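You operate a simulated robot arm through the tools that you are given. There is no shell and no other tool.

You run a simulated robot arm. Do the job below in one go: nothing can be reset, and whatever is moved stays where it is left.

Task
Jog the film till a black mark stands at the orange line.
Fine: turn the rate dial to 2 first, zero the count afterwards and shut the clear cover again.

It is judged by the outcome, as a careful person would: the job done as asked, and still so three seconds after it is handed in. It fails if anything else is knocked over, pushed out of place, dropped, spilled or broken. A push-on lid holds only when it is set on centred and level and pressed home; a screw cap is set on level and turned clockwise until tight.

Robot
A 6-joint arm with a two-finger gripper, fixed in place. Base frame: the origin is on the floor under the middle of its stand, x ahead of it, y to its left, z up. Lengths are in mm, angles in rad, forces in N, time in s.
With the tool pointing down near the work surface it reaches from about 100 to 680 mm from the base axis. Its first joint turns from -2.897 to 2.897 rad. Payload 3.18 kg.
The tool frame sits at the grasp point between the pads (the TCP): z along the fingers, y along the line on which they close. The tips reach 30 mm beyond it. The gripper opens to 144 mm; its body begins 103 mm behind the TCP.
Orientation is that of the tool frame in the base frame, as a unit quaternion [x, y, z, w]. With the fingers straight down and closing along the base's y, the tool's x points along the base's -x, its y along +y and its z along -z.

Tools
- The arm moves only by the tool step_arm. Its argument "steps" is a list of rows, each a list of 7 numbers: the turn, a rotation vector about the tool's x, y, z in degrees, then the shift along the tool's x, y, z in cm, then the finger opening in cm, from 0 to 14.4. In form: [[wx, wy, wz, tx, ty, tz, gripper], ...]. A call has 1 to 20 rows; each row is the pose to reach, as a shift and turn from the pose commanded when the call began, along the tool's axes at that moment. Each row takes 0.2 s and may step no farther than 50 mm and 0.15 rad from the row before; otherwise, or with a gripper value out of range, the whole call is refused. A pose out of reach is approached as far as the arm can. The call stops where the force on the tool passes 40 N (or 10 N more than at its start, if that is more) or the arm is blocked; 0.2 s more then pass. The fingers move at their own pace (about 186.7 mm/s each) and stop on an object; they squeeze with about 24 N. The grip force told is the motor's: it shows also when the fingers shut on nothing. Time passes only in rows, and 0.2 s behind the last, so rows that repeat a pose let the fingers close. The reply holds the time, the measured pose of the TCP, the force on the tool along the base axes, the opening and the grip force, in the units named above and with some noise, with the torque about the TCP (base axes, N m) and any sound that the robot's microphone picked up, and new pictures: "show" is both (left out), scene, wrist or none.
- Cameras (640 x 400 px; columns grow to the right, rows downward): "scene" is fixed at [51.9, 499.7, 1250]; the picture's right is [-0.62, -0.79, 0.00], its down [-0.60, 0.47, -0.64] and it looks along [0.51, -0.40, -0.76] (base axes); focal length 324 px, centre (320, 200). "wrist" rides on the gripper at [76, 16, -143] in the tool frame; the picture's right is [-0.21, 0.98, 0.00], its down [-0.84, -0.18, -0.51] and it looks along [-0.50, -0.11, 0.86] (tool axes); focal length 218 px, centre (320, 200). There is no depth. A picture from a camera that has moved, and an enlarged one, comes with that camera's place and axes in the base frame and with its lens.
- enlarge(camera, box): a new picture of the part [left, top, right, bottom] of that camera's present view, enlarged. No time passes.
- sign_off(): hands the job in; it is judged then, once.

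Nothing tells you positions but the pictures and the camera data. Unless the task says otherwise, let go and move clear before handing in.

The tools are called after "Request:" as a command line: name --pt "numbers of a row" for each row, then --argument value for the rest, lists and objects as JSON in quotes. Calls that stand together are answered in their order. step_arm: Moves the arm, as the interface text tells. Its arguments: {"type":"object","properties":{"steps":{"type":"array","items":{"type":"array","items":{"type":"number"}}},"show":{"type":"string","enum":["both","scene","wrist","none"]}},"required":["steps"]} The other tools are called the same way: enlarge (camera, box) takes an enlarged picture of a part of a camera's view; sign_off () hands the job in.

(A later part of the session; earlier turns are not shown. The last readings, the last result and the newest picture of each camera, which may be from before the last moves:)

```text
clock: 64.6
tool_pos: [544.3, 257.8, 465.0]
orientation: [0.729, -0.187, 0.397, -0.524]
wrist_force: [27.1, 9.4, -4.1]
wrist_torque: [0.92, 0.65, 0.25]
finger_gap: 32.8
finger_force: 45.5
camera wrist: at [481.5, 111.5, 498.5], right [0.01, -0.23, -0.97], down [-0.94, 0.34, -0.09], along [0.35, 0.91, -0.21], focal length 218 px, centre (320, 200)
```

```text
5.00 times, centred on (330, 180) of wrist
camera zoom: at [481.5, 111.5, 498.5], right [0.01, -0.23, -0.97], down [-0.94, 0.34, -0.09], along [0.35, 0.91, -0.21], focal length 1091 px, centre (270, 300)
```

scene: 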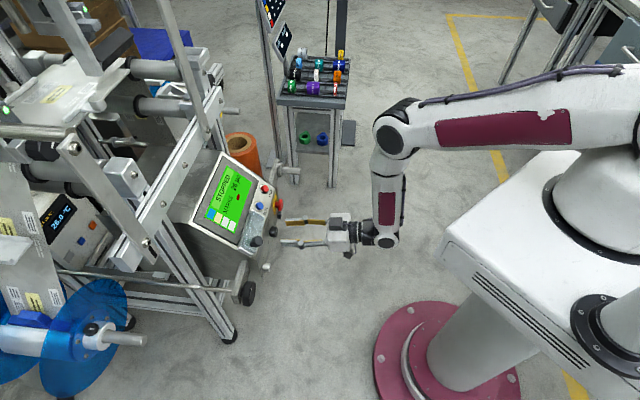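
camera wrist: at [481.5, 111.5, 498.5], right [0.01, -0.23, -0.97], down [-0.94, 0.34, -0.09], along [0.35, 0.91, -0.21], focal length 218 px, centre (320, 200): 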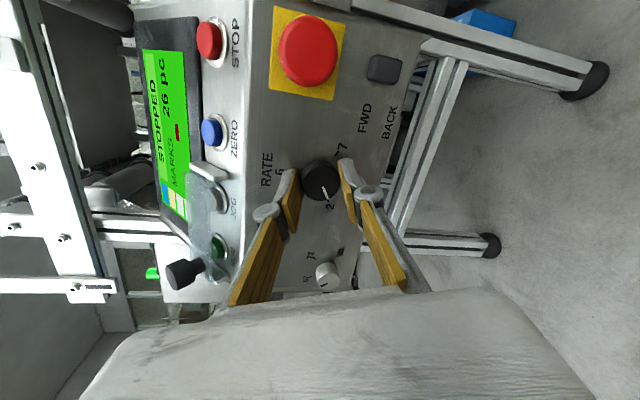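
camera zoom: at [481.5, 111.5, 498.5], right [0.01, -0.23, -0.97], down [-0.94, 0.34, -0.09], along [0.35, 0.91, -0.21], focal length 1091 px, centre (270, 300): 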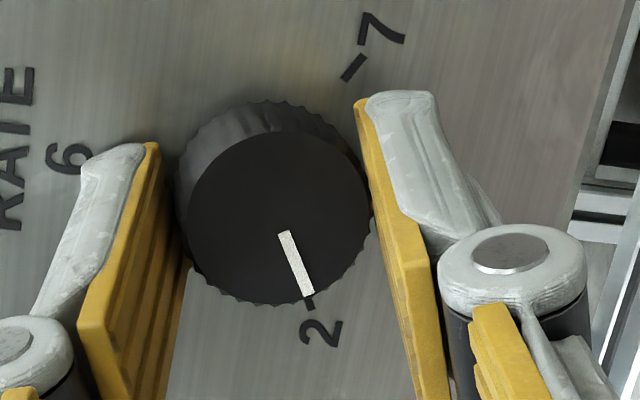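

The pointer now lines up with the 2 tick. I'll open the fingers and withdraw straight back.

Request:
step_arm --pt "0 0 0 0 0 0 4" --pt "0 0 0 0 0 0 5.5" --pt "0 0 0 0 0 0 6" --pt "0 0 0 0.08 0.25 -1.47 6" --pt "0 0 0 0.16 0.5 -2.95 6" --pt "0 0 0 0.24 0.75 -4.42 6" --show "wrist"

Request:
enlarge --camera "wrist" --box '[280, 130, 380, 230]'

Request:
enlarge --camera "scene" --box '[200, 150, 320, 260]'

```text
clock: 66.0
tool_pos: [510.4, 224.6, 464.4]
orientation: [0.729, -0.189, 0.397, -0.524]
wrist_force: [0.4, -0.5, 0.0]
wrist_torque: [0.02, 0.0, 0.02]
finger_gap: 60.0
finger_force: 0.1
camera wrist: at [448.6, 79.6, 498.7], right [0.01, -0.23, -0.97], down [-0.94, 0.34, -0.09], along [0.35, 0.91, -0.21], focal length 218 px, centre (320, 200)
```

wrist: 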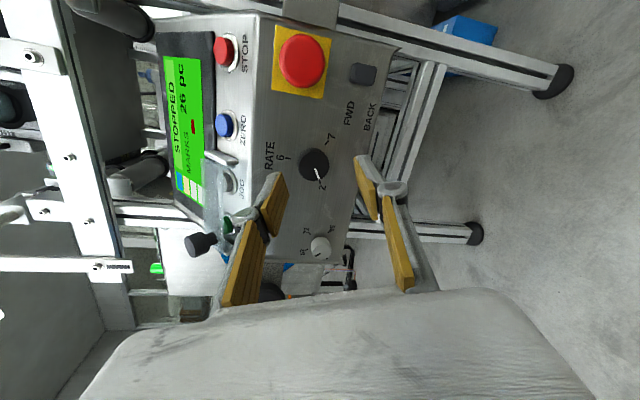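

```text
4.00 times, centred on (330, 180) of wrist
camera zoom: at [448.6, 79.6, 498.7], right [0.01, -0.23, -0.97], down [-0.94, 0.34, -0.09], along [0.35, 0.91, -0.21], focal length 873 px, centre (280, 280)
```

zoom: 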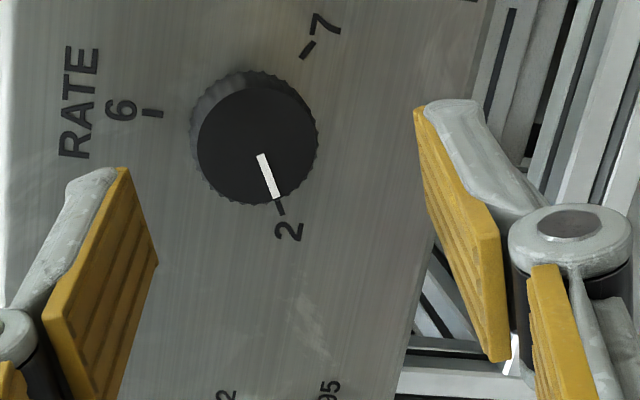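

```text
3.64 times, centred on (260, 205) of scene
camera zoom: at [51.9, 499.7, 1250.0], right [-0.62, -0.79, 0.0], down [-0.6, 0.47, -0.64], along [0.51, -0.4, -0.76], focal length 1178 px, centre (538, 182)
```

zoom: 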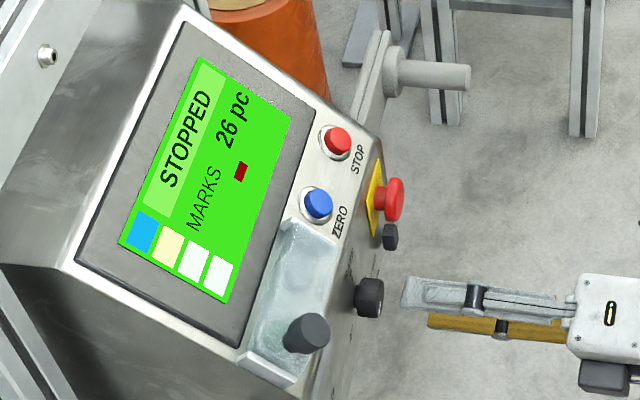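

The RATE dial is set at 2. This side view also shows the cover in profile, so I'll look at it closely.

Request:
enlarge --camera "wrist" --box '[170, 130, 260, 280]'

Request:
enlarge --camera "wrist" --box '[195, 140, 250, 190]'

Request:
enlarge --camera "wrist" --box '[180, 215, 245, 270]'

```text
2.67 times, centred on (215, 205) of wrist
camera zoom: at [448.6, 79.6, 498.7], right [0.01, -0.23, -0.97], down [-0.94, 0.34, -0.09], along [0.35, 0.91, -0.21], focal length 582 px, centre (600, 187)
```

zoom: 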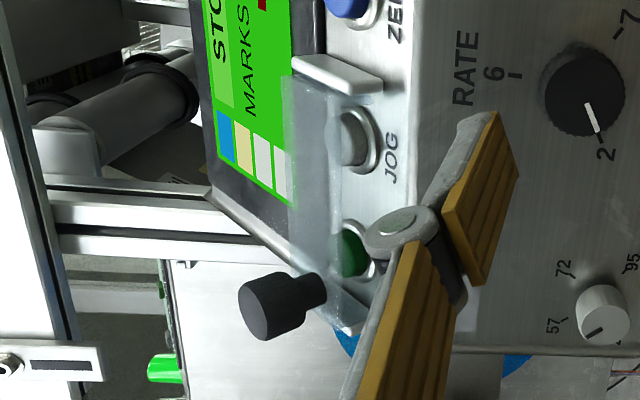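

```text
8.00 times, centred on (222, 165) of wrist
camera zoom: at [448.6, 79.6, 498.7], right [0.01, -0.23, -0.97], down [-0.94, 0.34, -0.09], along [0.35, 0.91, -0.21], focal length 1746 px, centre (1100, 480)
```

zoom: 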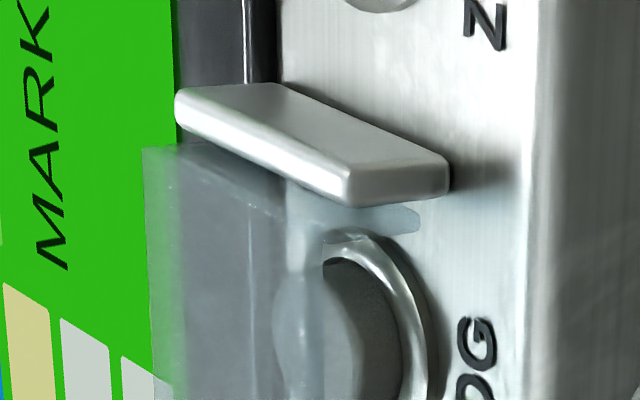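

```text
7.27 times, centred on (212, 242) of wrist
camera zoom: at [448.6, 79.6, 498.7], right [0.01, -0.23, -0.97], down [-0.94, 0.34, -0.09], along [0.35, 0.91, -0.21], focal length 1587 px, centre (1102, -109)
```

zoom: 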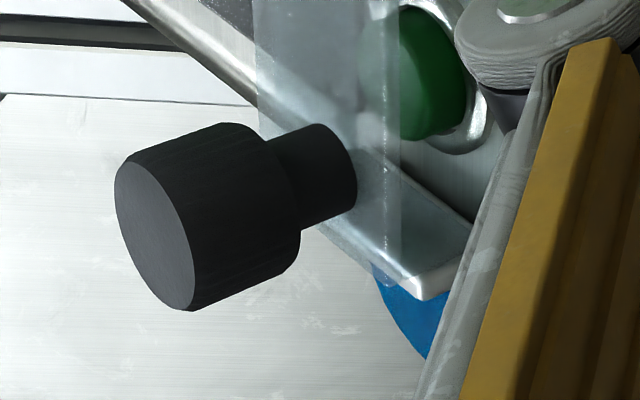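

The cover is a raised flat clear plate lying between two end blocks, with the knob standing perpendicular to it at the RUN end. Next I'll un-roll the gripper in free space, then come to the cover knob along the panel's 45° normal.

Request:
step_arm --pt "0 0 8 0.25 -0.61 -0.09 6" --pt "0 0 16 0.51 -1.22 -0.18 6" --pt "0 0 24 0.76 -1.83 -0.27 6" --pt "0 0 32 1.01 -2.44 -0.36 6" --pt "0 0 40 1.27 -3.05 -0.45 6" --pt "0 0 48 1.52 -3.65 -0.54 6" --pt "0 0 56 1.77 -4.26 -0.63 6" --pt "0 0 64 2.03 -4.87 -0.72 6" --pt "0 0 72 2.28 -5.48 -0.81 6" --show "none"

```text
clock: 68.0
tool_pos: [511.0, 225.3, 525.0]
orientation: [-0.478, 0.581, -0.011, 0.658]
wrist_force: [-0.1, 0.4, 0.3]
wrist_torque: [-0.04, 0.0, 0.03]
finger_gap: 59.9
finger_force: 0.0
```

Request:
step_arm --pt "-2.35 4.19 4.49 -1.8 0.28 0.15 5" --pt "-4.7 8.38 8.98 -3.59 0.55 0.29 5" --pt "-7.04 12.6 13.5 -5.39 0.83 0.44 5" --pt "-9.39 16.75 17.95 -7.19 1.1 0.59 5" --pt "-11.7 20.9 22.4 -8.98 1.38 0.73 5" --pt "-14.1 25.1 26.9 -10.8 1.66 0.88 5" --pt "-16.4 29.3 31.4 -12.6 1.93 1.02 5" --pt "-18.78 33.5 35.9 -14.37 2.21 1.17 5" --show "both"

Request:
enlarge --camera "wrist" --box '[220, 120, 420, 290]'

```text
clock: 69.8
tool_pos: [461.4, 325.9, 617.5]
orientation: [-0.353, 0.854, 0.144, 0.353]
wrist_force: [0.1, -0.3, -0.6]
wrist_torque: [0.01, 0.01, 0.01]
finger_gap: 49.6
finger_force: 0.0
camera wrist: at [339.3, 229.4, 664.6], right [-0.59, 0.8, 0.14], down [0.29, 0.04, 0.95], along [0.75, 0.6, -0.26], focal length 218 px, centre (320, 200)
```

scene: 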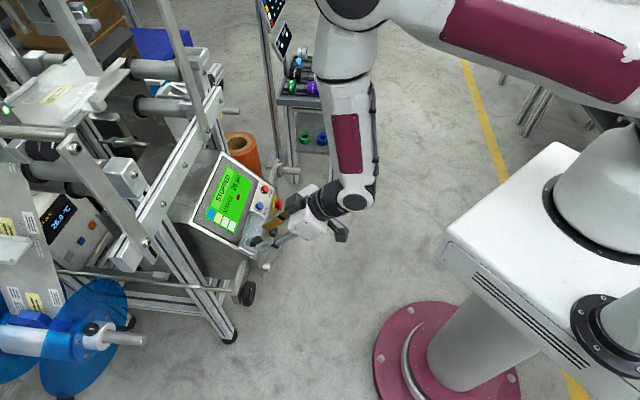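
wrist: 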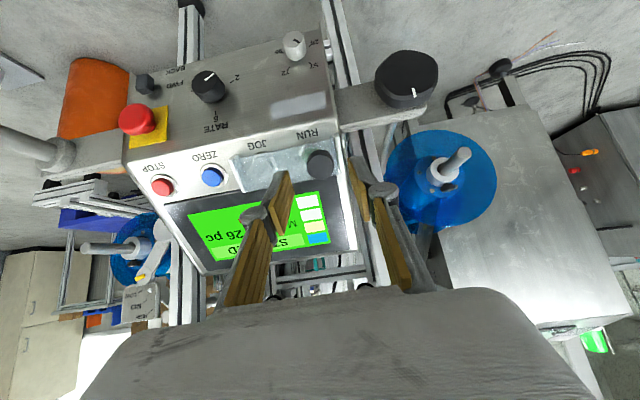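

```text
2.35 times, centred on (320, 205) of wrist
camera zoom: at [339.3, 229.4, 664.6], right [-0.59, 0.8, 0.14], down [0.29, 0.04, 0.95], along [0.75, 0.6, -0.26], focal length 514 px, centre (320, 188)
```

zoom: 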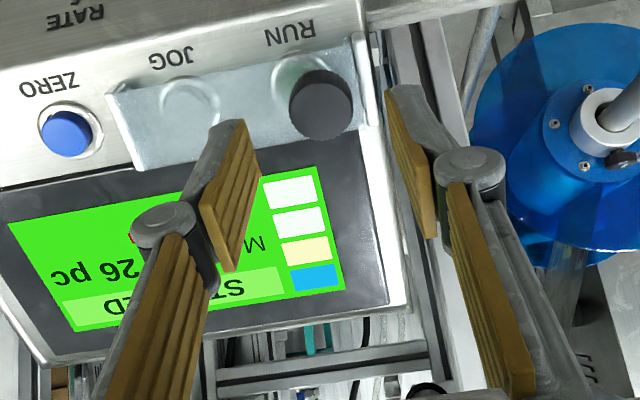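

The knob lies exactly on the tool axis. I'll move in along the panel normal with the fingers on either side of the knob, stopping above the plate.

Request:
step_arm --pt "0 0 0 0 0 1.2 5" --pt "0 0 0 0 0 2.4 5" --pt "0 0 0 0 0 3.4 5" --pt "0 0 0 0 0 3.4 4" --show "both"

Request:
enlarge --camera "wrist" --box '[240, 110, 400, 240]'

Request:
enlarge --camera "scene" --box '[220, 190, 320, 270]'

```text
clock: 70.8
tool_pos: [478.3, 343.3, 592.9]
orientation: [-0.355, 0.853, 0.145, 0.354]
wrist_force: [-0.1, -0.1, -0.4]
wrist_torque: [-0.01, 0.03, -0.01]
finger_gap: 39.7
finger_force: 0.0
camera wrist: at [356.6, 246.6, 639.7], right [-0.59, 0.8, 0.14], down [0.29, 0.04, 0.96], along [0.75, 0.6, -0.26], focal length 218 px, centre (320, 200)
```

scene: 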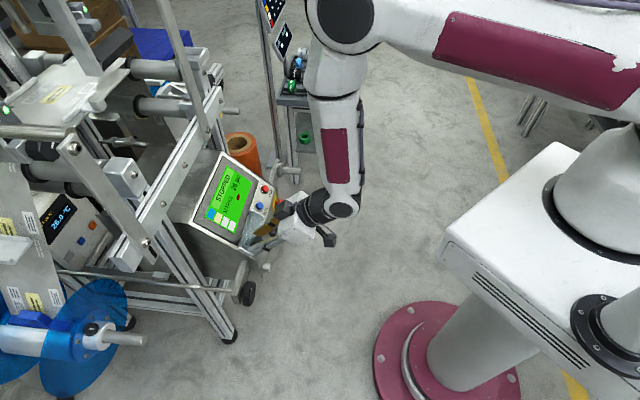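
wrist: 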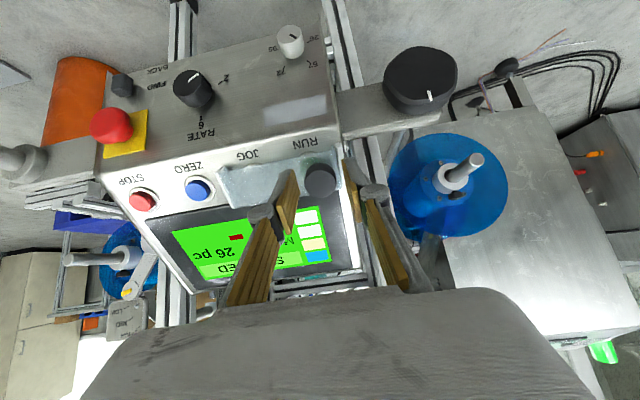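

```text
3.08 times, centred on (320, 175) of wrist
camera zoom: at [356.6, 246.6, 639.7], right [-0.59, 0.8, 0.14], down [0.29, 0.04, 0.96], along [0.75, 0.6, -0.26], focal length 672 px, centre (320, 277)
```

zoom: 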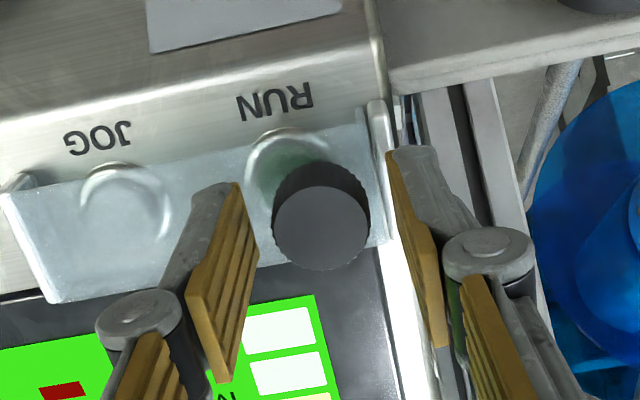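

```text
5.00 times, centred on (270, 230) of scene
camera zoom: at [51.9, 499.7, 1250.0], right [-0.62, -0.79, 0.0], down [-0.6, 0.47, -0.64], along [0.51, -0.4, -0.76], focal length 1619 px, centre (570, 50)
```

zoom: 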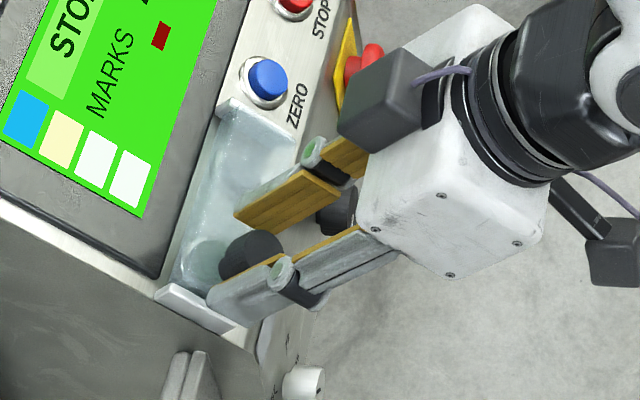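

Centred on the knob. Closing on it.

Request:
step_arm --pt "0 0 0 0 0 0 3.2" --pt "0 0 0 0 0 0 2.6" --pt "0 0 0 0 0 0 2.0" --pt "0 0 0 0 0 0 2.0" --show "none"

```text
clock: 71.8
tool_pos: [478.0, 342.9, 592.4]
orientation: [-0.355, 0.853, 0.145, 0.354]
wrist_force: [-2.9, 7.3, -2.7]
wrist_torque: [0.1, 0.1, 0.17]
finger_gap: 25.2
finger_force: 45.3
```

Gripped (25 mm). Now a gentle 4 mm lift along the panel normal to feel how the cover moves.

Request:
step_arm --pt "0 0 0 0 0 -0.2 2.0" --pt "0 0 0 0 0 -0.4 2.0" --show "wrist"

Request:
enlarge --camera "wrist" --box '[210, 110, 400, 240]'

Request:
enlarge --camera "scene" --box '[235, 195, 285, 255]'

```text
clock: 72.2
tool_pos: [478.3, 343.9, 593.6]
orientation: [-0.356, 0.852, 0.145, 0.355]
wrist_force: [8.1, 7.2, -13.1]
wrist_torque: [-0.22, 0.17, -0.04]
finger_gap: 25.2
finger_force: 45.5
stopped in row 2: the force on the tool passed its limit at 41 N (the readings are from after the stop); the commanded pose is now the measured one
camera wrist: at [356.7, 246.9, 640.4], right [-0.59, 0.79, 0.14], down [0.29, 0.04, 0.96], along [0.75, 0.61, -0.26], focal length 218 px, centre (320, 200)
```

wrist: 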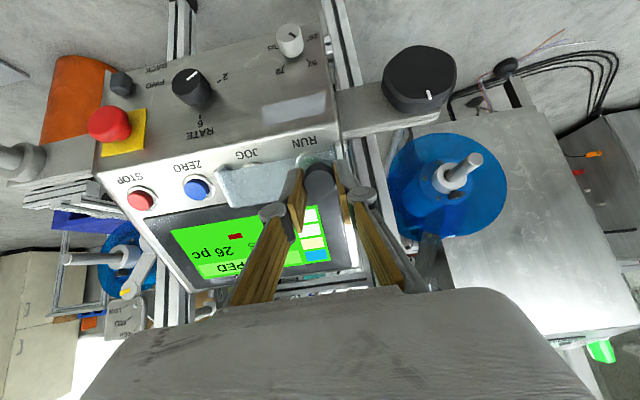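

```text
3.08 times, centred on (305, 175) of wrist
camera zoom: at [356.7, 246.9, 640.4], right [-0.59, 0.79, 0.14], down [0.29, 0.04, 0.96], along [0.75, 0.61, -0.26], focal length 672 px, centre (366, 277)
```

zoom: 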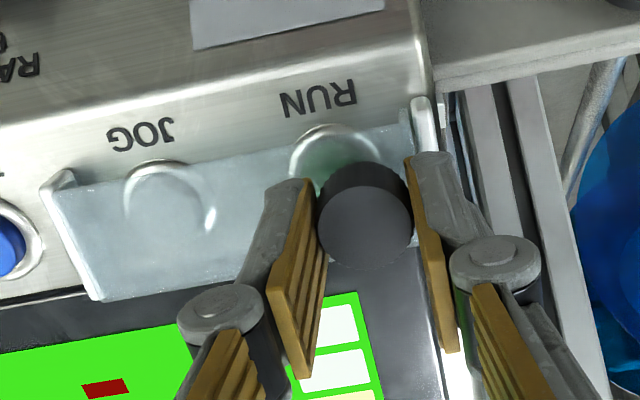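

```text
6.67 times, centred on (260, 225) of scene
camera zoom: at [51.9, 499.7, 1250.0], right [-0.62, -0.79, 0.0], down [-0.6, 0.47, -0.64], along [0.51, -0.4, -0.76], focal length 2159 px, centre (720, 33)
```

zoom: 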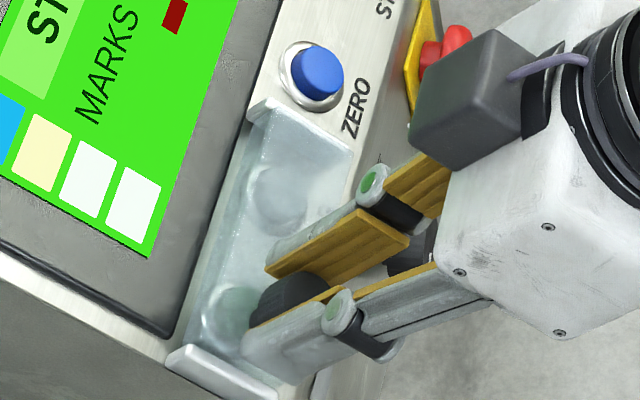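

Lifting is blocked (rigid in that direction), so the cover must slide. I'll test a small move up the panel slope first.

Request:
step_arm --pt "0 0 0 0 0 0.1 2.0" --pt "0 0 0 -0.15 0 0.1 2.0" --pt "0 0 0 -0.3 0 0.1 2.0" --show "none"

```text
clock: 73.0
tool_pos: [480.2, 345.7, 595.3]
orientation: [-0.355, 0.853, 0.145, 0.354]
wrist_force: [-7.2, -7.9, 9.9]
wrist_torque: [-0.08, 0.03, 0.0]
finger_gap: 24.9
finger_force: 45.2
```

Request:
step_arm --pt "0 0 0 -0.15 0 -0.05 2.0" --pt "0 0 0 -0.4 0 -0.07 2.0" --show "wrist"

Request:
enlarge --camera "wrist" --box '[210, 110, 400, 240]'

Request:
enlarge --camera "scene" --box '[235, 195, 285, 255]'

```text
clock: 73.6
tool_pos: [482.0, 347.3, 598.6]
orientation: [-0.355, 0.852, 0.145, 0.355]
wrist_force: [-0.8, -1.9, -1.5]
wrist_torque: [-0.55, 0.54, 0.0]
finger_gap: 25.1
finger_force: 45.2
camera wrist: at [360.2, 250.5, 645.4], right [-0.59, 0.8, 0.14], down [0.29, 0.04, 0.96], along [0.75, 0.61, -0.26], focal length 218 px, centre (320, 200)
```

wrist: 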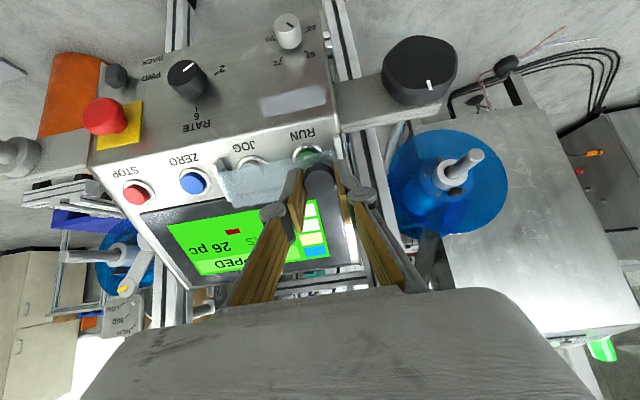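

```text
3.08 times, centred on (305, 175) of wrist
camera zoom: at [360.2, 250.5, 645.4], right [-0.59, 0.8, 0.14], down [0.29, 0.04, 0.96], along [0.75, 0.61, -0.26], focal length 672 px, centre (366, 277)
```

zoom: 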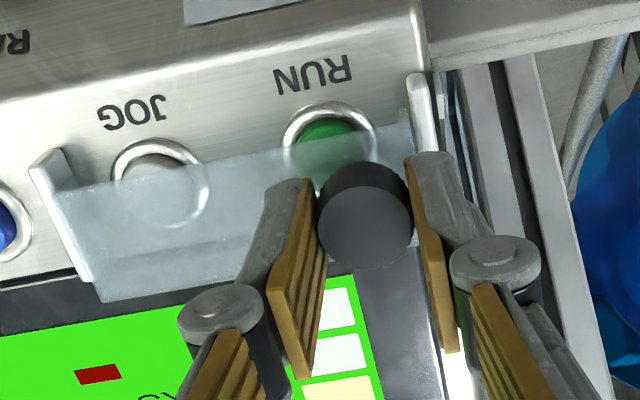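

```text
6.67 times, centred on (260, 225) of scene
camera zoom: at [51.9, 499.7, 1250.0], right [-0.62, -0.79, 0.0], down [-0.6, 0.47, -0.64], along [0.51, -0.4, -0.76], focal length 2159 px, centre (720, 33)
```

zoom: 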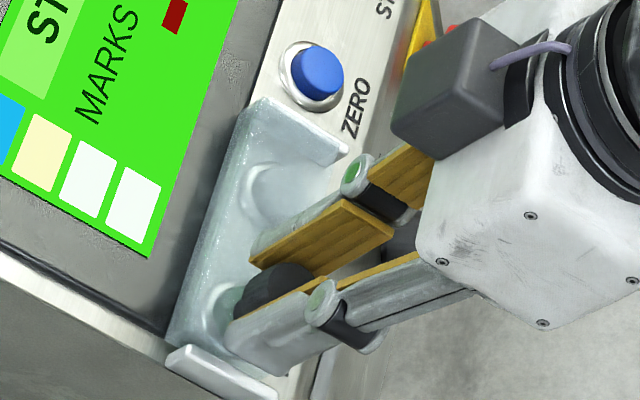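

The cover slides up the panel, uncovering JOG and RUN. I'll continue sliding it up until the buttons are clear or it reaches its stop.

Request:
step_arm --pt "0 0 0 -0.5 0 0 2.0" --pt "0 0 0 -1.0 0 0 2.0" --pt "0 0 0 -1.5 0 0 2.0" --pt "0 0 0 -2.0 0 0 2.0" --show "wrist"

Request:
enlarge --camera "wrist" --box '[180, 90, 400, 240]'

```text
clock: 74.6
tool_pos: [492.7, 357.6, 612.6]
orientation: [-0.355, 0.853, 0.145, 0.355]
wrist_force: [6.2, 5.9, -10.2]
wrist_torque: [0.24, -0.25, 0.06]
finger_gap: 25.3
finger_force: 44.8
camera wrist: at [370.3, 260.6, 659.7], right [-0.59, 0.8, 0.14], down [0.29, 0.04, 0.96], along [0.75, 0.61, -0.26], focal length 218 px, centre (320, 200)
```

wrist: 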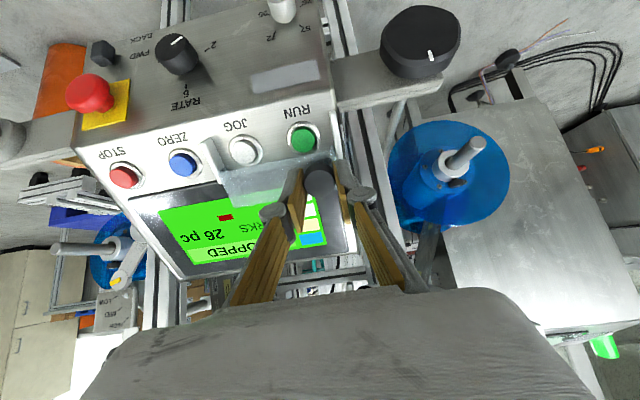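

```text
2.67 times, centred on (290, 165) of wrist
camera zoom: at [370.3, 260.6, 659.7], right [-0.59, 0.8, 0.14], down [0.29, 0.04, 0.96], along [0.75, 0.61, -0.26], focal length 582 px, centre (400, 293)
```

zoom: 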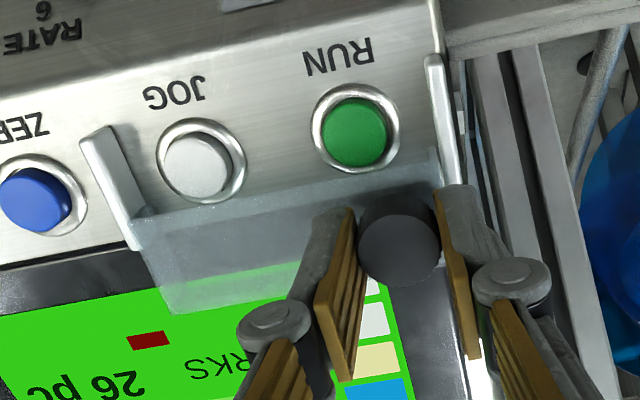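

JOG and RUN are now exposed. A further 15 mm up gives finger room.

Request:
step_arm --pt "0 0 0 -0.5 0 0.06 2.0" --pt "0 0 0 -1.0 0 0.1 2.0" --pt "0 0 0 -1.5 0 0.12 2.0" --show "wrist"

Request:
enlarge --camera "wrist" --box '[180, 90, 400, 240]'

```text
clock: 75.4
tool_pos: [499.3, 364.3, 623.1]
orientation: [-0.356, 0.853, 0.145, 0.354]
wrist_force: [-10.3, -11.9, 15.2]
wrist_torque: [-0.11, 0.06, 0.03]
finger_gap: 24.8
finger_force: 45.3
camera wrist: at [377.6, 268.0, 670.2], right [-0.59, 0.8, 0.14], down [0.29, 0.04, 0.96], along [0.75, 0.6, -0.26], focal length 218 px, centre (320, 200)
```

wrist: 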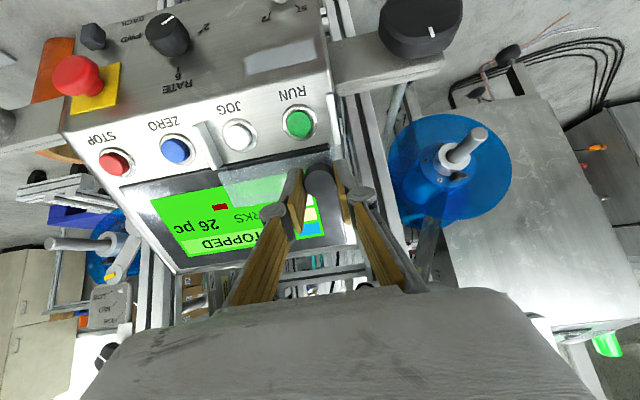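

```text
2.67 times, centred on (290, 165) of wrist
camera zoom: at [377.6, 268.0, 670.2], right [-0.59, 0.8, 0.14], down [0.29, 0.04, 0.96], along [0.75, 0.6, -0.26], focal length 582 px, centre (400, 293)
```

zoom: 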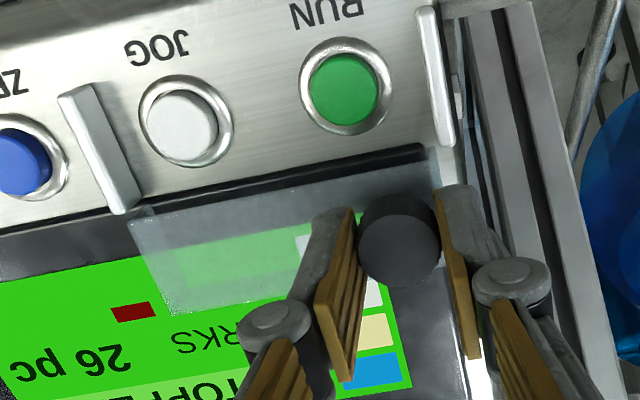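

The cover is fully open over the screen. I'll relieve the pressure, open the fingers and see whether it stays up.

Request:
step_arm --pt "0 0 0 0 0 -0.12 2.0" --pt "0 0 0 0 0 -0.12 3.0" --pt "0 0 0 0 0 -0.12 4.2" --pt "0 0 0 0 0 -0.12 4.2" --show "wrist"

Request:
enlarge --camera "wrist" --box '[180, 90, 400, 240]'

```text
clock: 76.4
tool_pos: [498.3, 365.3, 624.5]
orientation: [-0.355, 0.853, 0.145, 0.355]
wrist_force: [0.3, -0.3, -0.3]
wrist_torque: [-0.03, -0.01, -0.03]
finger_gap: 42.4
finger_force: 0.0
camera wrist: at [377.3, 267.9, 670.6], right [-0.59, 0.8, 0.14], down [0.29, 0.04, 0.96], along [0.75, 0.6, -0.26], focal length 218 px, centre (320, 200)
```

wrist: 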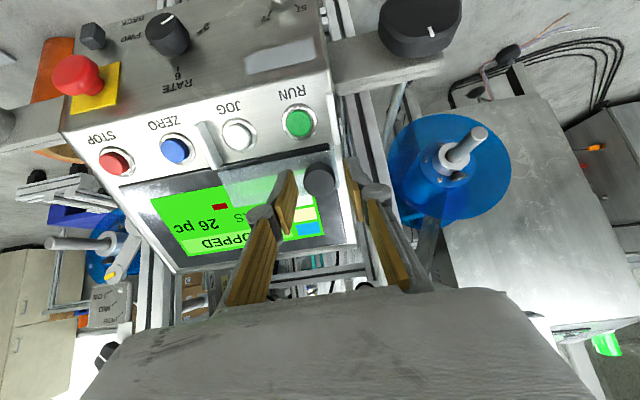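

```text
2.67 times, centred on (290, 165) of wrist
camera zoom: at [377.3, 267.9, 670.6], right [-0.59, 0.8, 0.14], down [0.29, 0.04, 0.96], along [0.75, 0.6, -0.26], focal length 582 px, centre (400, 293)
```

zoom: 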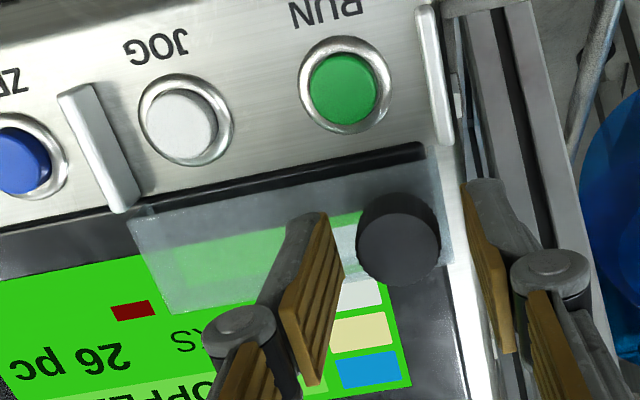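

The cover stays open by itself. I'll withdraw, close the fingers into a single tip and hover over JOG.

Request:
step_arm --pt "0 0 0 0 0 -2.5 4.5" --pt "0 0 0 0 0 -5.0 4.5" --pt "0 0 0 1.4 -2.2 -4.6 2" --pt "0 0 0 2.8 -4.4 -4.1 0" --pt "0 0 0 4.19 -6.6 -3.56 0" --pt "0 0 0 4.19 -6.6 -3.56 0" --show "both"

Request:
enlarge --camera "wrist" --box '[220, 90, 420, 240]'

Request:
enlarge --camera "scene" --box '[210, 160, 320, 260]'

```text
clock: 77.8
tool_pos: [506.8, 278.7, 619.2]
orientation: [-0.355, 0.852, 0.145, 0.355]
wrist_force: [-0.5, -0.6, 0.5]
wrist_torque: [-0.01, -0.01, 0.03]
finger_gap: 0.2
finger_force: 23.7
camera wrist: at [385.8, 181.8, 666.2], right [-0.59, 0.79, 0.14], down [0.29, 0.04, 0.96], along [0.75, 0.61, -0.26], focal length 218 px, centre (320, 200)
```

scene: 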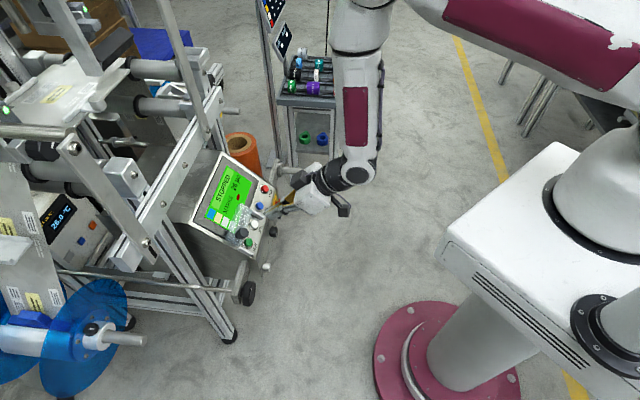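
wrist: 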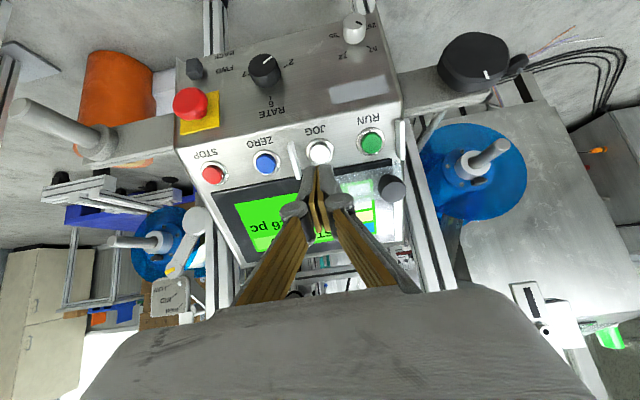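

```text
2.67 times, centred on (320, 165) of wrist
camera zoom: at [385.8, 181.8, 666.2], right [-0.59, 0.79, 0.14], down [0.29, 0.04, 0.96], along [0.75, 0.61, -0.26], focal length 582 px, centre (320, 293)
```

zoom: 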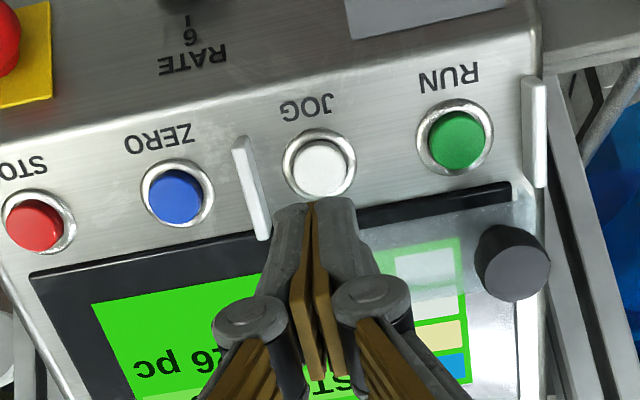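

```text
4.00 times, centred on (265, 210) of scene
camera zoom: at [51.9, 499.7, 1250.0], right [-0.62, -0.79, 0.0], down [-0.6, 0.47, -0.64], along [0.51, -0.4, -0.76], focal length 1296 px, centre (540, 160)
```

zoom: 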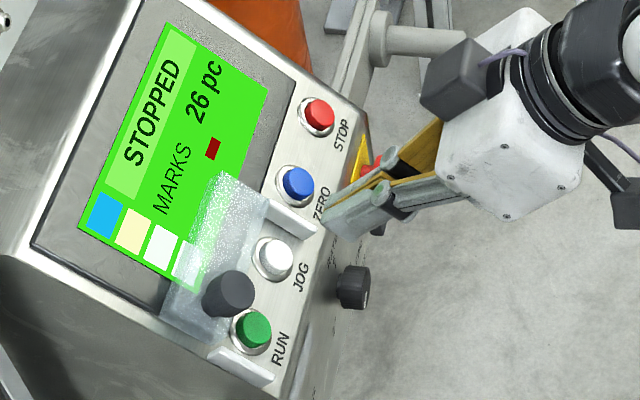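

The closed tip is aligned with JOG. I'll take the reference view of the film mark, then approach to just above the button.

Request:
step_arm --pt "0 0 0 0 0 1.8 0" --pt "0 0 0 0 0 3.5 0" --pt "0 0 0 0 0 5.0 0" --show "both"

Request:
enlarge --camera "scene" --box '[40, 50, 80, 75]'

Request:
enlarge --camera "scene" --box '[235, 190, 295, 250]'

Request:
enlarge --camera "wrist" --box '[260, 130, 380, 220]'

```text
clock: 78.6
tool_pos: [532.9, 303.5, 584.1]
orientation: [-0.355, 0.853, 0.145, 0.355]
wrist_force: [0.5, 0.4, -0.2]
wrist_torque: [0.01, 0.01, 0.01]
finger_gap: 0.1
finger_force: 24.1
camera wrist: at [410.5, 207.3, 630.8], right [-0.59, 0.8, 0.14], down [0.29, 0.04, 0.96], along [0.75, 0.6, -0.26], focal length 218 px, centre (320, 200)
```

scene: 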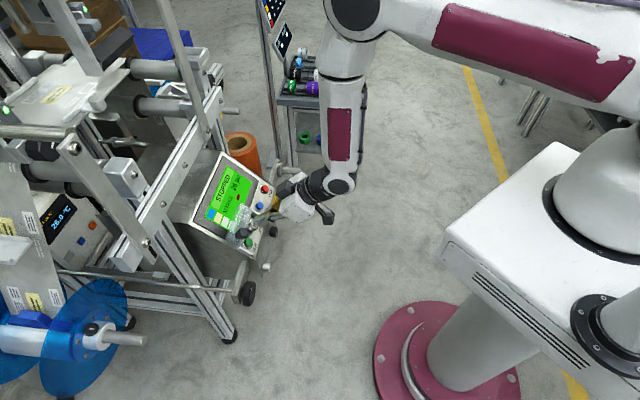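
wrist: 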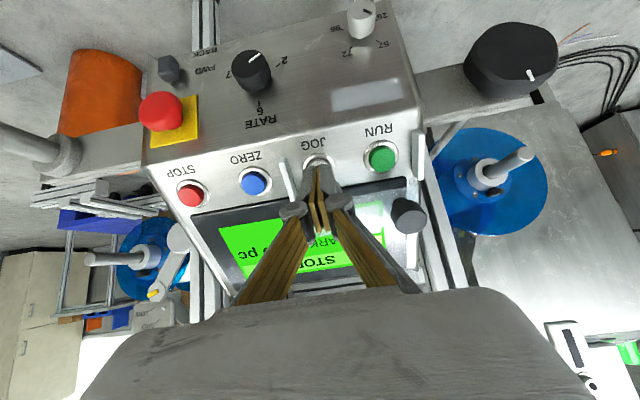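

```text
16.00 times, centred on (60, 62) of scene
camera zoom: at [51.9, 499.7, 1250.0], right [-0.62, -0.79, 0.0], down [-0.6, 0.47, -0.64], along [0.51, -0.4, -0.76], focal length 5182 px, centre (4480, 2400)
```

zoom: 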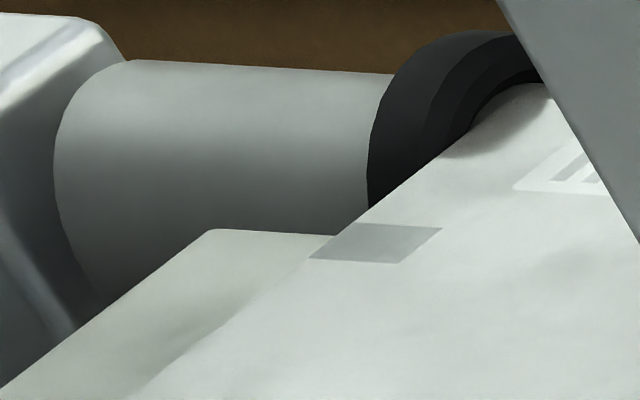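

```text
6.67 times, centred on (265, 220) of scene
camera zoom: at [51.9, 499.7, 1250.0], right [-0.62, -0.79, 0.0], down [-0.6, 0.47, -0.64], along [0.51, -0.4, -0.76], focal length 2159 px, centre (687, 67)
```

zoom: 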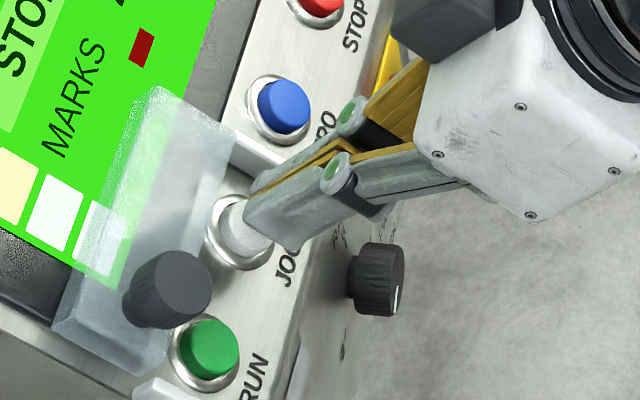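

```text
4.44 times, centred on (320, 175) of wrist
camera zoom: at [410.5, 207.3, 630.8], right [-0.59, 0.8, 0.14], down [0.29, 0.04, 0.96], along [0.75, 0.6, -0.26], focal length 970 px, centre (320, 311)
```

zoom: 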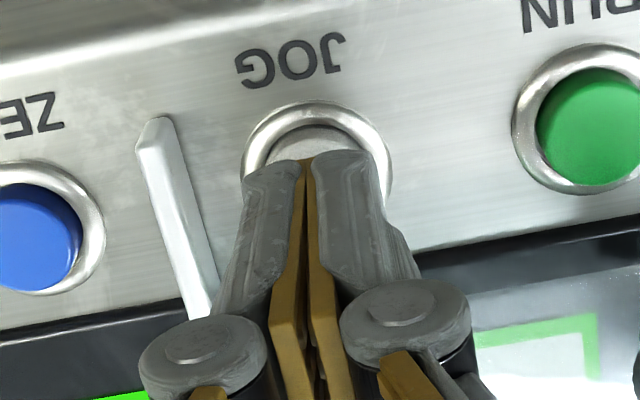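

Hovering right above JOG. I'll press gently and watch force and film.

Request:
step_arm --pt "0 0 0 0 0 0.6 0" --pt "0 0 0 0 0 0.9 0" --show "none"

```text
clock: 79.2
tool_pos: [536.0, 308.4, 577.3]
orientation: [-0.355, 0.852, 0.146, 0.355]
wrist_force: [0.5, -0.4, 0.2]
wrist_torque: [-0.02, -0.02, 0.01]
finger_gap: 0.1
finger_force: 24.5
```

Request:
step_arm --pt "0 0 0 0 0 0.2 0" --show "none"

Request:
enlarge --camera "scene" --box '[205, 150, 285, 250]'

Request:
enlarge --camera "wrist" --box '[260, 130, 380, 220]'

```text
clock: 79.6
tool_pos: [537.6, 308.8, 576.9]
orientation: [-0.355, 0.852, 0.145, 0.355]
wrist_force: [-0.6, 0.2, 0.1]
wrist_torque: [0.01, 0.04, -0.05]
finger_gap: 0.1
finger_force: 24.0
```

```text
4.00 times, centred on (245, 200) of scene
camera zoom: at [51.9, 499.7, 1250.0], right [-0.62, -0.79, 0.0], down [-0.6, 0.47, -0.64], along [0.51, -0.4, -0.76], focal length 1296 px, centre (620, 200)
```

zoom: 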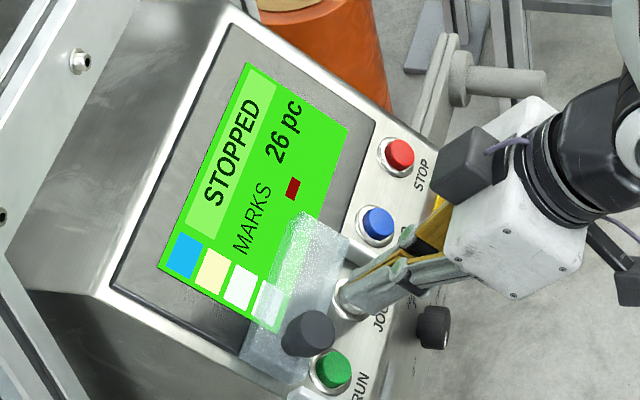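

```text
4.44 times, centred on (320, 175) of wrist
camera zoom: at [416.3, 212.8, 623.1], right [-0.59, 0.8, 0.14], down [0.29, 0.04, 0.96], along [0.75, 0.6, -0.26], focal length 970 px, centre (320, 311)
```

zoom: 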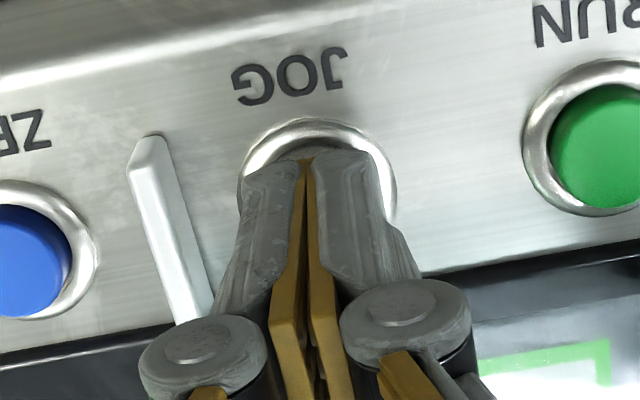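

Request:
step_arm --pt "0 0 0 0 0 0.2 0" --show "none"

```text
clock: 80.0
tool_pos: [538.7, 310.7, 575.0]
orientation: [-0.355, 0.853, 0.145, 0.355]
wrist_force: [-0.3, -0.3, 0.9]
wrist_torque: [-0.01, 0.03, -0.02]
finger_gap: 0.0
finger_force: 30.8
```

Request:
step_arm --pt "0 0 0 0 0 0.2 0" --show "none"

Request:
enlarge --camera "scene" --box '[205, 150, 285, 250]'

Request:
enlarge --camera "scene" --box '[40, 50, 80, 75]'

```text
clock: 80.4
tool_pos: [539.9, 312.1, 573.8]
orientation: [-0.355, 0.853, 0.144, 0.355]
wrist_force: [-0.8, -1.0, 0.2]
wrist_torque: [-0.03, -0.01, 0.04]
finger_gap: 6.1
finger_force: 30.9
heard: click
```

```text
4.00 times, centred on (245, 200) of scene
camera zoom: at [51.9, 499.7, 1250.0], right [-0.62, -0.79, 0.0], down [-0.6, 0.47, -0.64], along [0.51, -0.4, -0.76], focal length 1296 px, centre (620, 200)
```

zoom: 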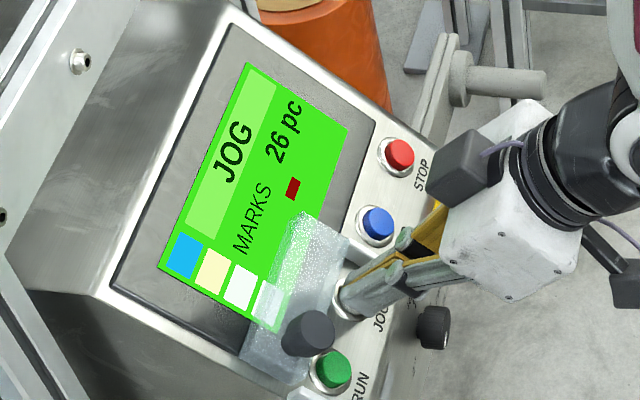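

```text
16.00 times, centred on (60, 62) of scene
camera zoom: at [51.9, 499.7, 1250.0], right [-0.62, -0.79, 0.0], down [-0.6, 0.47, -0.64], along [0.51, -0.4, -0.76], focal length 5182 px, centre (4480, 2400)
```

zoom: 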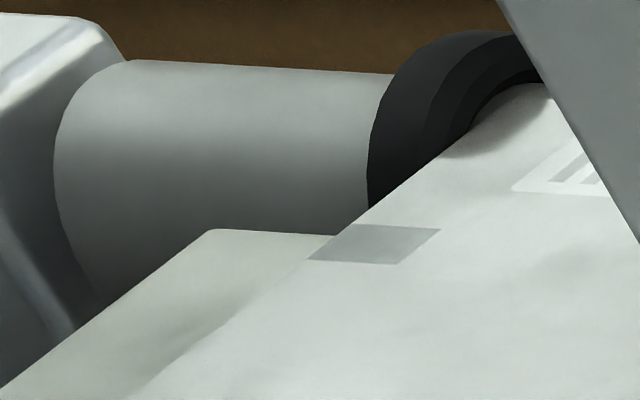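

A click, and the screen shows JOG: the film is creeping in the right direction, slowly. I'll hold the button and track mark B with the scene camera.

Request:
step_arm --pt "0 0 0 0 0 0 0" --pt "0 0 0 0 0 0 0" --pt "0 0 0 0 0 0 0" --pt "0 0 0 0 0 0 0" --pt "0 0 0 0 0 0 0" --pt "0 0 0 0 0 0 0" --pt "0 0 0 0 0 0 0" --pt "0 0 0 0 0 0 0" --pt "0 0 0 0 0 0 0" --pt "0 0 0 0 0 0 0" --show "none"

Request:
enlarge --camera "scene" --box '[40, 50, 80, 75]'

Request:
enlarge --camera "scene" --box '[205, 150, 285, 250]'

```text
clock: 82.6
tool_pos: [539.6, 311.7, 573.4]
orientation: [-0.356, 0.852, 0.145, 0.355]
wrist_force: [-1.4, -0.9, 1.4]
wrist_torque: [-0.01, 0.02, 0.0]
finger_gap: 6.2
finger_force: 30.5
```

```text
16.00 times, centred on (60, 62) of scene
camera zoom: at [51.9, 499.7, 1250.0], right [-0.62, -0.79, 0.0], down [-0.6, 0.47, -0.64], along [0.51, -0.4, -0.76], focal length 5182 px, centre (4480, 2400)
```

zoom: 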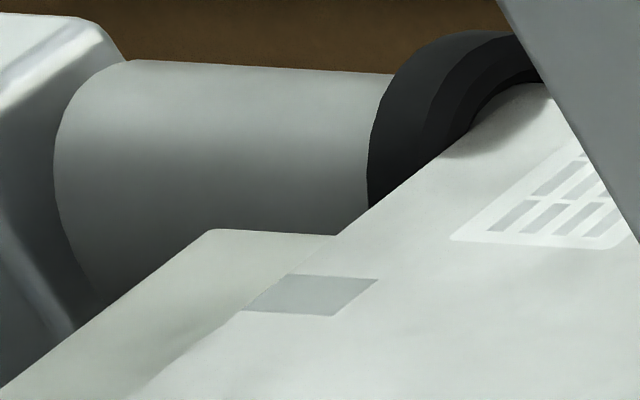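

```text
4.00 times, centred on (245, 200) of scene
camera zoom: at [51.9, 499.7, 1250.0], right [-0.62, -0.79, 0.0], down [-0.6, 0.47, -0.64], along [0.51, -0.4, -0.76], focal length 1296 px, centre (620, 200)
```

zoom: 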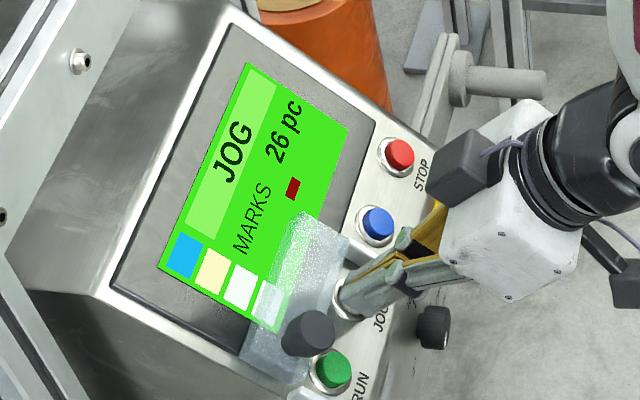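

The film moves about 6.4 mm/s and mark B has advanced about 14 mm of the roughly 56 needed. Continuing to hold.

Request:
step_arm --pt "0 0 0 0 0 0 0" --pt "0 0 0 0 0 0 0" --pt "0 0 0 0 0 0 0" --pt "0 0 0 0 0 0 0" --pt "0 0 0 0 0 0 0" --pt "0 0 0 0 0 0 0" --pt "0 0 0 0 0 0 0" --pt "0 0 0 0 0 0 0" --pt "0 0 0 0 0 0 0" --pt "0 0 0 0 0 0 0" --pt "0 0 0 0 0 0 0" --pt "0 0 0 0 0 0 0" --pt "0 0 0 0 0 0 0" --pt "0 0 0 0 0 0 0" --pt "0 0 0 0 0 0 0" --show "none"

Request:
enlarge --camera "scene" --box '[40, 55, 80, 80]'

Request:
enlarge --camera "scene" --box '[0, 80, 60, 130]'

```text
clock: 85.8
tool_pos: [538.8, 312.6, 574.7]
orientation: [-0.356, 0.852, 0.145, 0.355]
wrist_force: [-1.2, -0.7, 0.5]
wrist_torque: [-0.01, 0.01, -0.01]
finger_gap: 6.2
finger_force: 30.7
```

```text
16.00 times, centred on (60, 68) of scene
camera zoom: at [51.9, 499.7, 1250.0], right [-0.62, -0.79, 0.0], down [-0.6, 0.47, -0.64], along [0.51, -0.4, -0.76], focal length 5182 px, centre (4480, 2320)
```

zoom: 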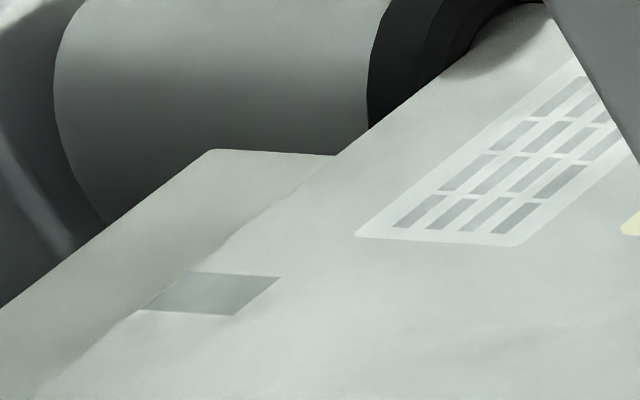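

```text
8.00 times, centred on (30, 105) of scene
camera zoom: at [51.9, 499.7, 1250.0], right [-0.62, -0.79, 0.0], down [-0.6, 0.47, -0.64], along [0.51, -0.4, -0.76], focal length 2591 px, centre (2640, 960)
```

zoom: 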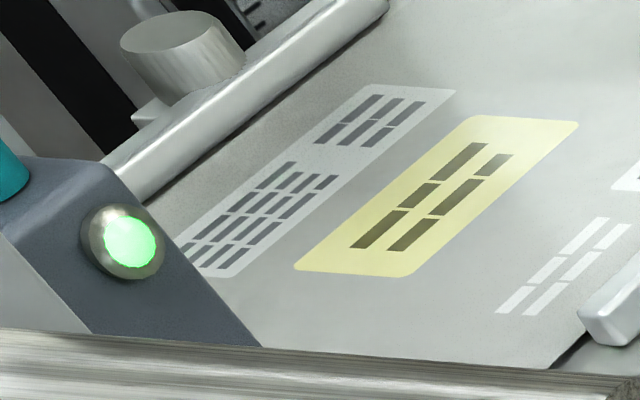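

Mark B has moved 36 mm. I'll hold about 2.3 s more and then release, stopping slightly short so I can verify from above.

Request:
step_arm --pt "0 0 0 0 0 0 0" --pt "0 0 0 0 0 0 0" --pt "0 0 0 0 0 0 0" --pt "0 0 0 0 0 0 0" --pt "0 0 0 0 0 0 0" --pt "0 0 0 0 0 0 0" --pt "0 0 0 0 0 0 0" --pt "0 0 0 0 0 0 0" --pt "0 0 0 0 0 0 0" --pt "0 0 0 0 0 0 0" --pt "0 0 0 0 0 0 0" --pt "0 0 0 0 0 -0.8 0" --show "none"

Request:
enlarge --camera "scene" --box '[30, 60, 70, 85]'

Request:
enlarge --camera "scene" --box '[205, 150, 285, 250]'

```text
clock: 88.4
tool_pos: [535.7, 308.4, 578.8]
orientation: [-0.355, 0.852, 0.145, 0.356]
wrist_force: [-0.3, -0.1, -0.2]
wrist_torque: [0.0, -0.01, 0.01]
finger_gap: 0.0
finger_force: 30.4
```

```text
16.00 times, centred on (50, 72) of scene
camera zoom: at [51.9, 499.7, 1250.0], right [-0.62, -0.79, 0.0], down [-0.6, 0.47, -0.64], along [0.51, -0.4, -0.76], focal length 5182 px, centre (4640, 2240)
```

zoom: 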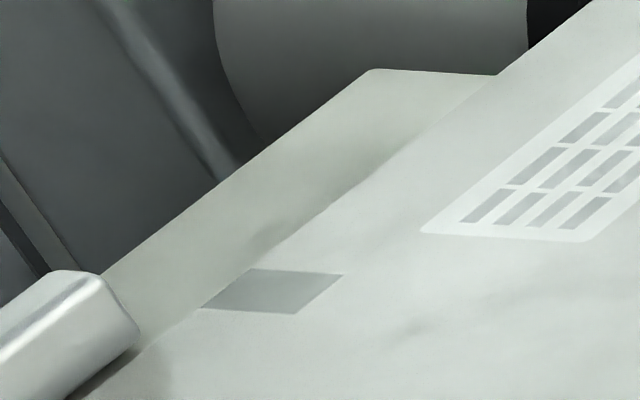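

```text
4.00 times, centred on (245, 200) of scene
camera zoom: at [51.9, 499.7, 1250.0], right [-0.62, -0.79, 0.0], down [-0.6, 0.47, -0.64], along [0.51, -0.4, -0.76], focal length 1296 px, centre (620, 200)
```

zoom: 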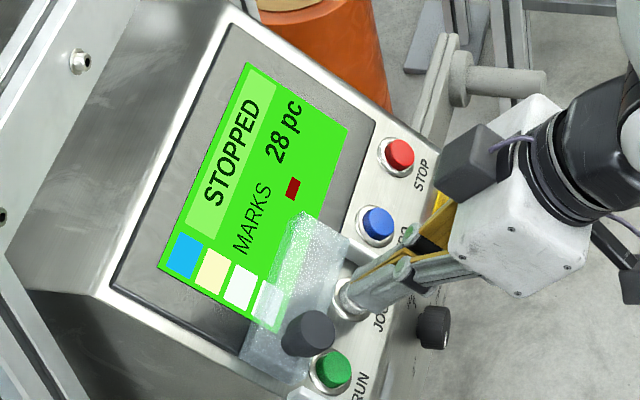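

The film has stopped near the computed point. I'll now back off from the button and go up to view the mark against the orange line from above, keeping the tool in the arm's plane.

Request:
step_arm --pt "0 0 0 0 0 -3 0" --pt "0 0 0 0 0 -6 0" --pt "3.5 0 3.5 -1.47 -2.19 -6.75 0" --pt "7.1 0 7.1 -2.94 -4.38 -7.5 0" --pt "10.6 0 10.6 -4.42 -6.56 -8.26 0" --pt "14.1 0 14.1 -5.89 -8.75 -9.0 0" --pt "17.68 0 17.68 -7.36 -10.94 -9.77 0" --show "none"

```text
clock: 90.0
tool_pos: [600.5, 218.5, 700.8]
orientation: [-0.161, 0.909, 0.065, 0.379]
wrist_force: [-0.3, -0.1, 0.7]
wrist_torque: [-0.01, -0.02, 0.0]
finger_gap: 0.0
finger_force: 30.4
```

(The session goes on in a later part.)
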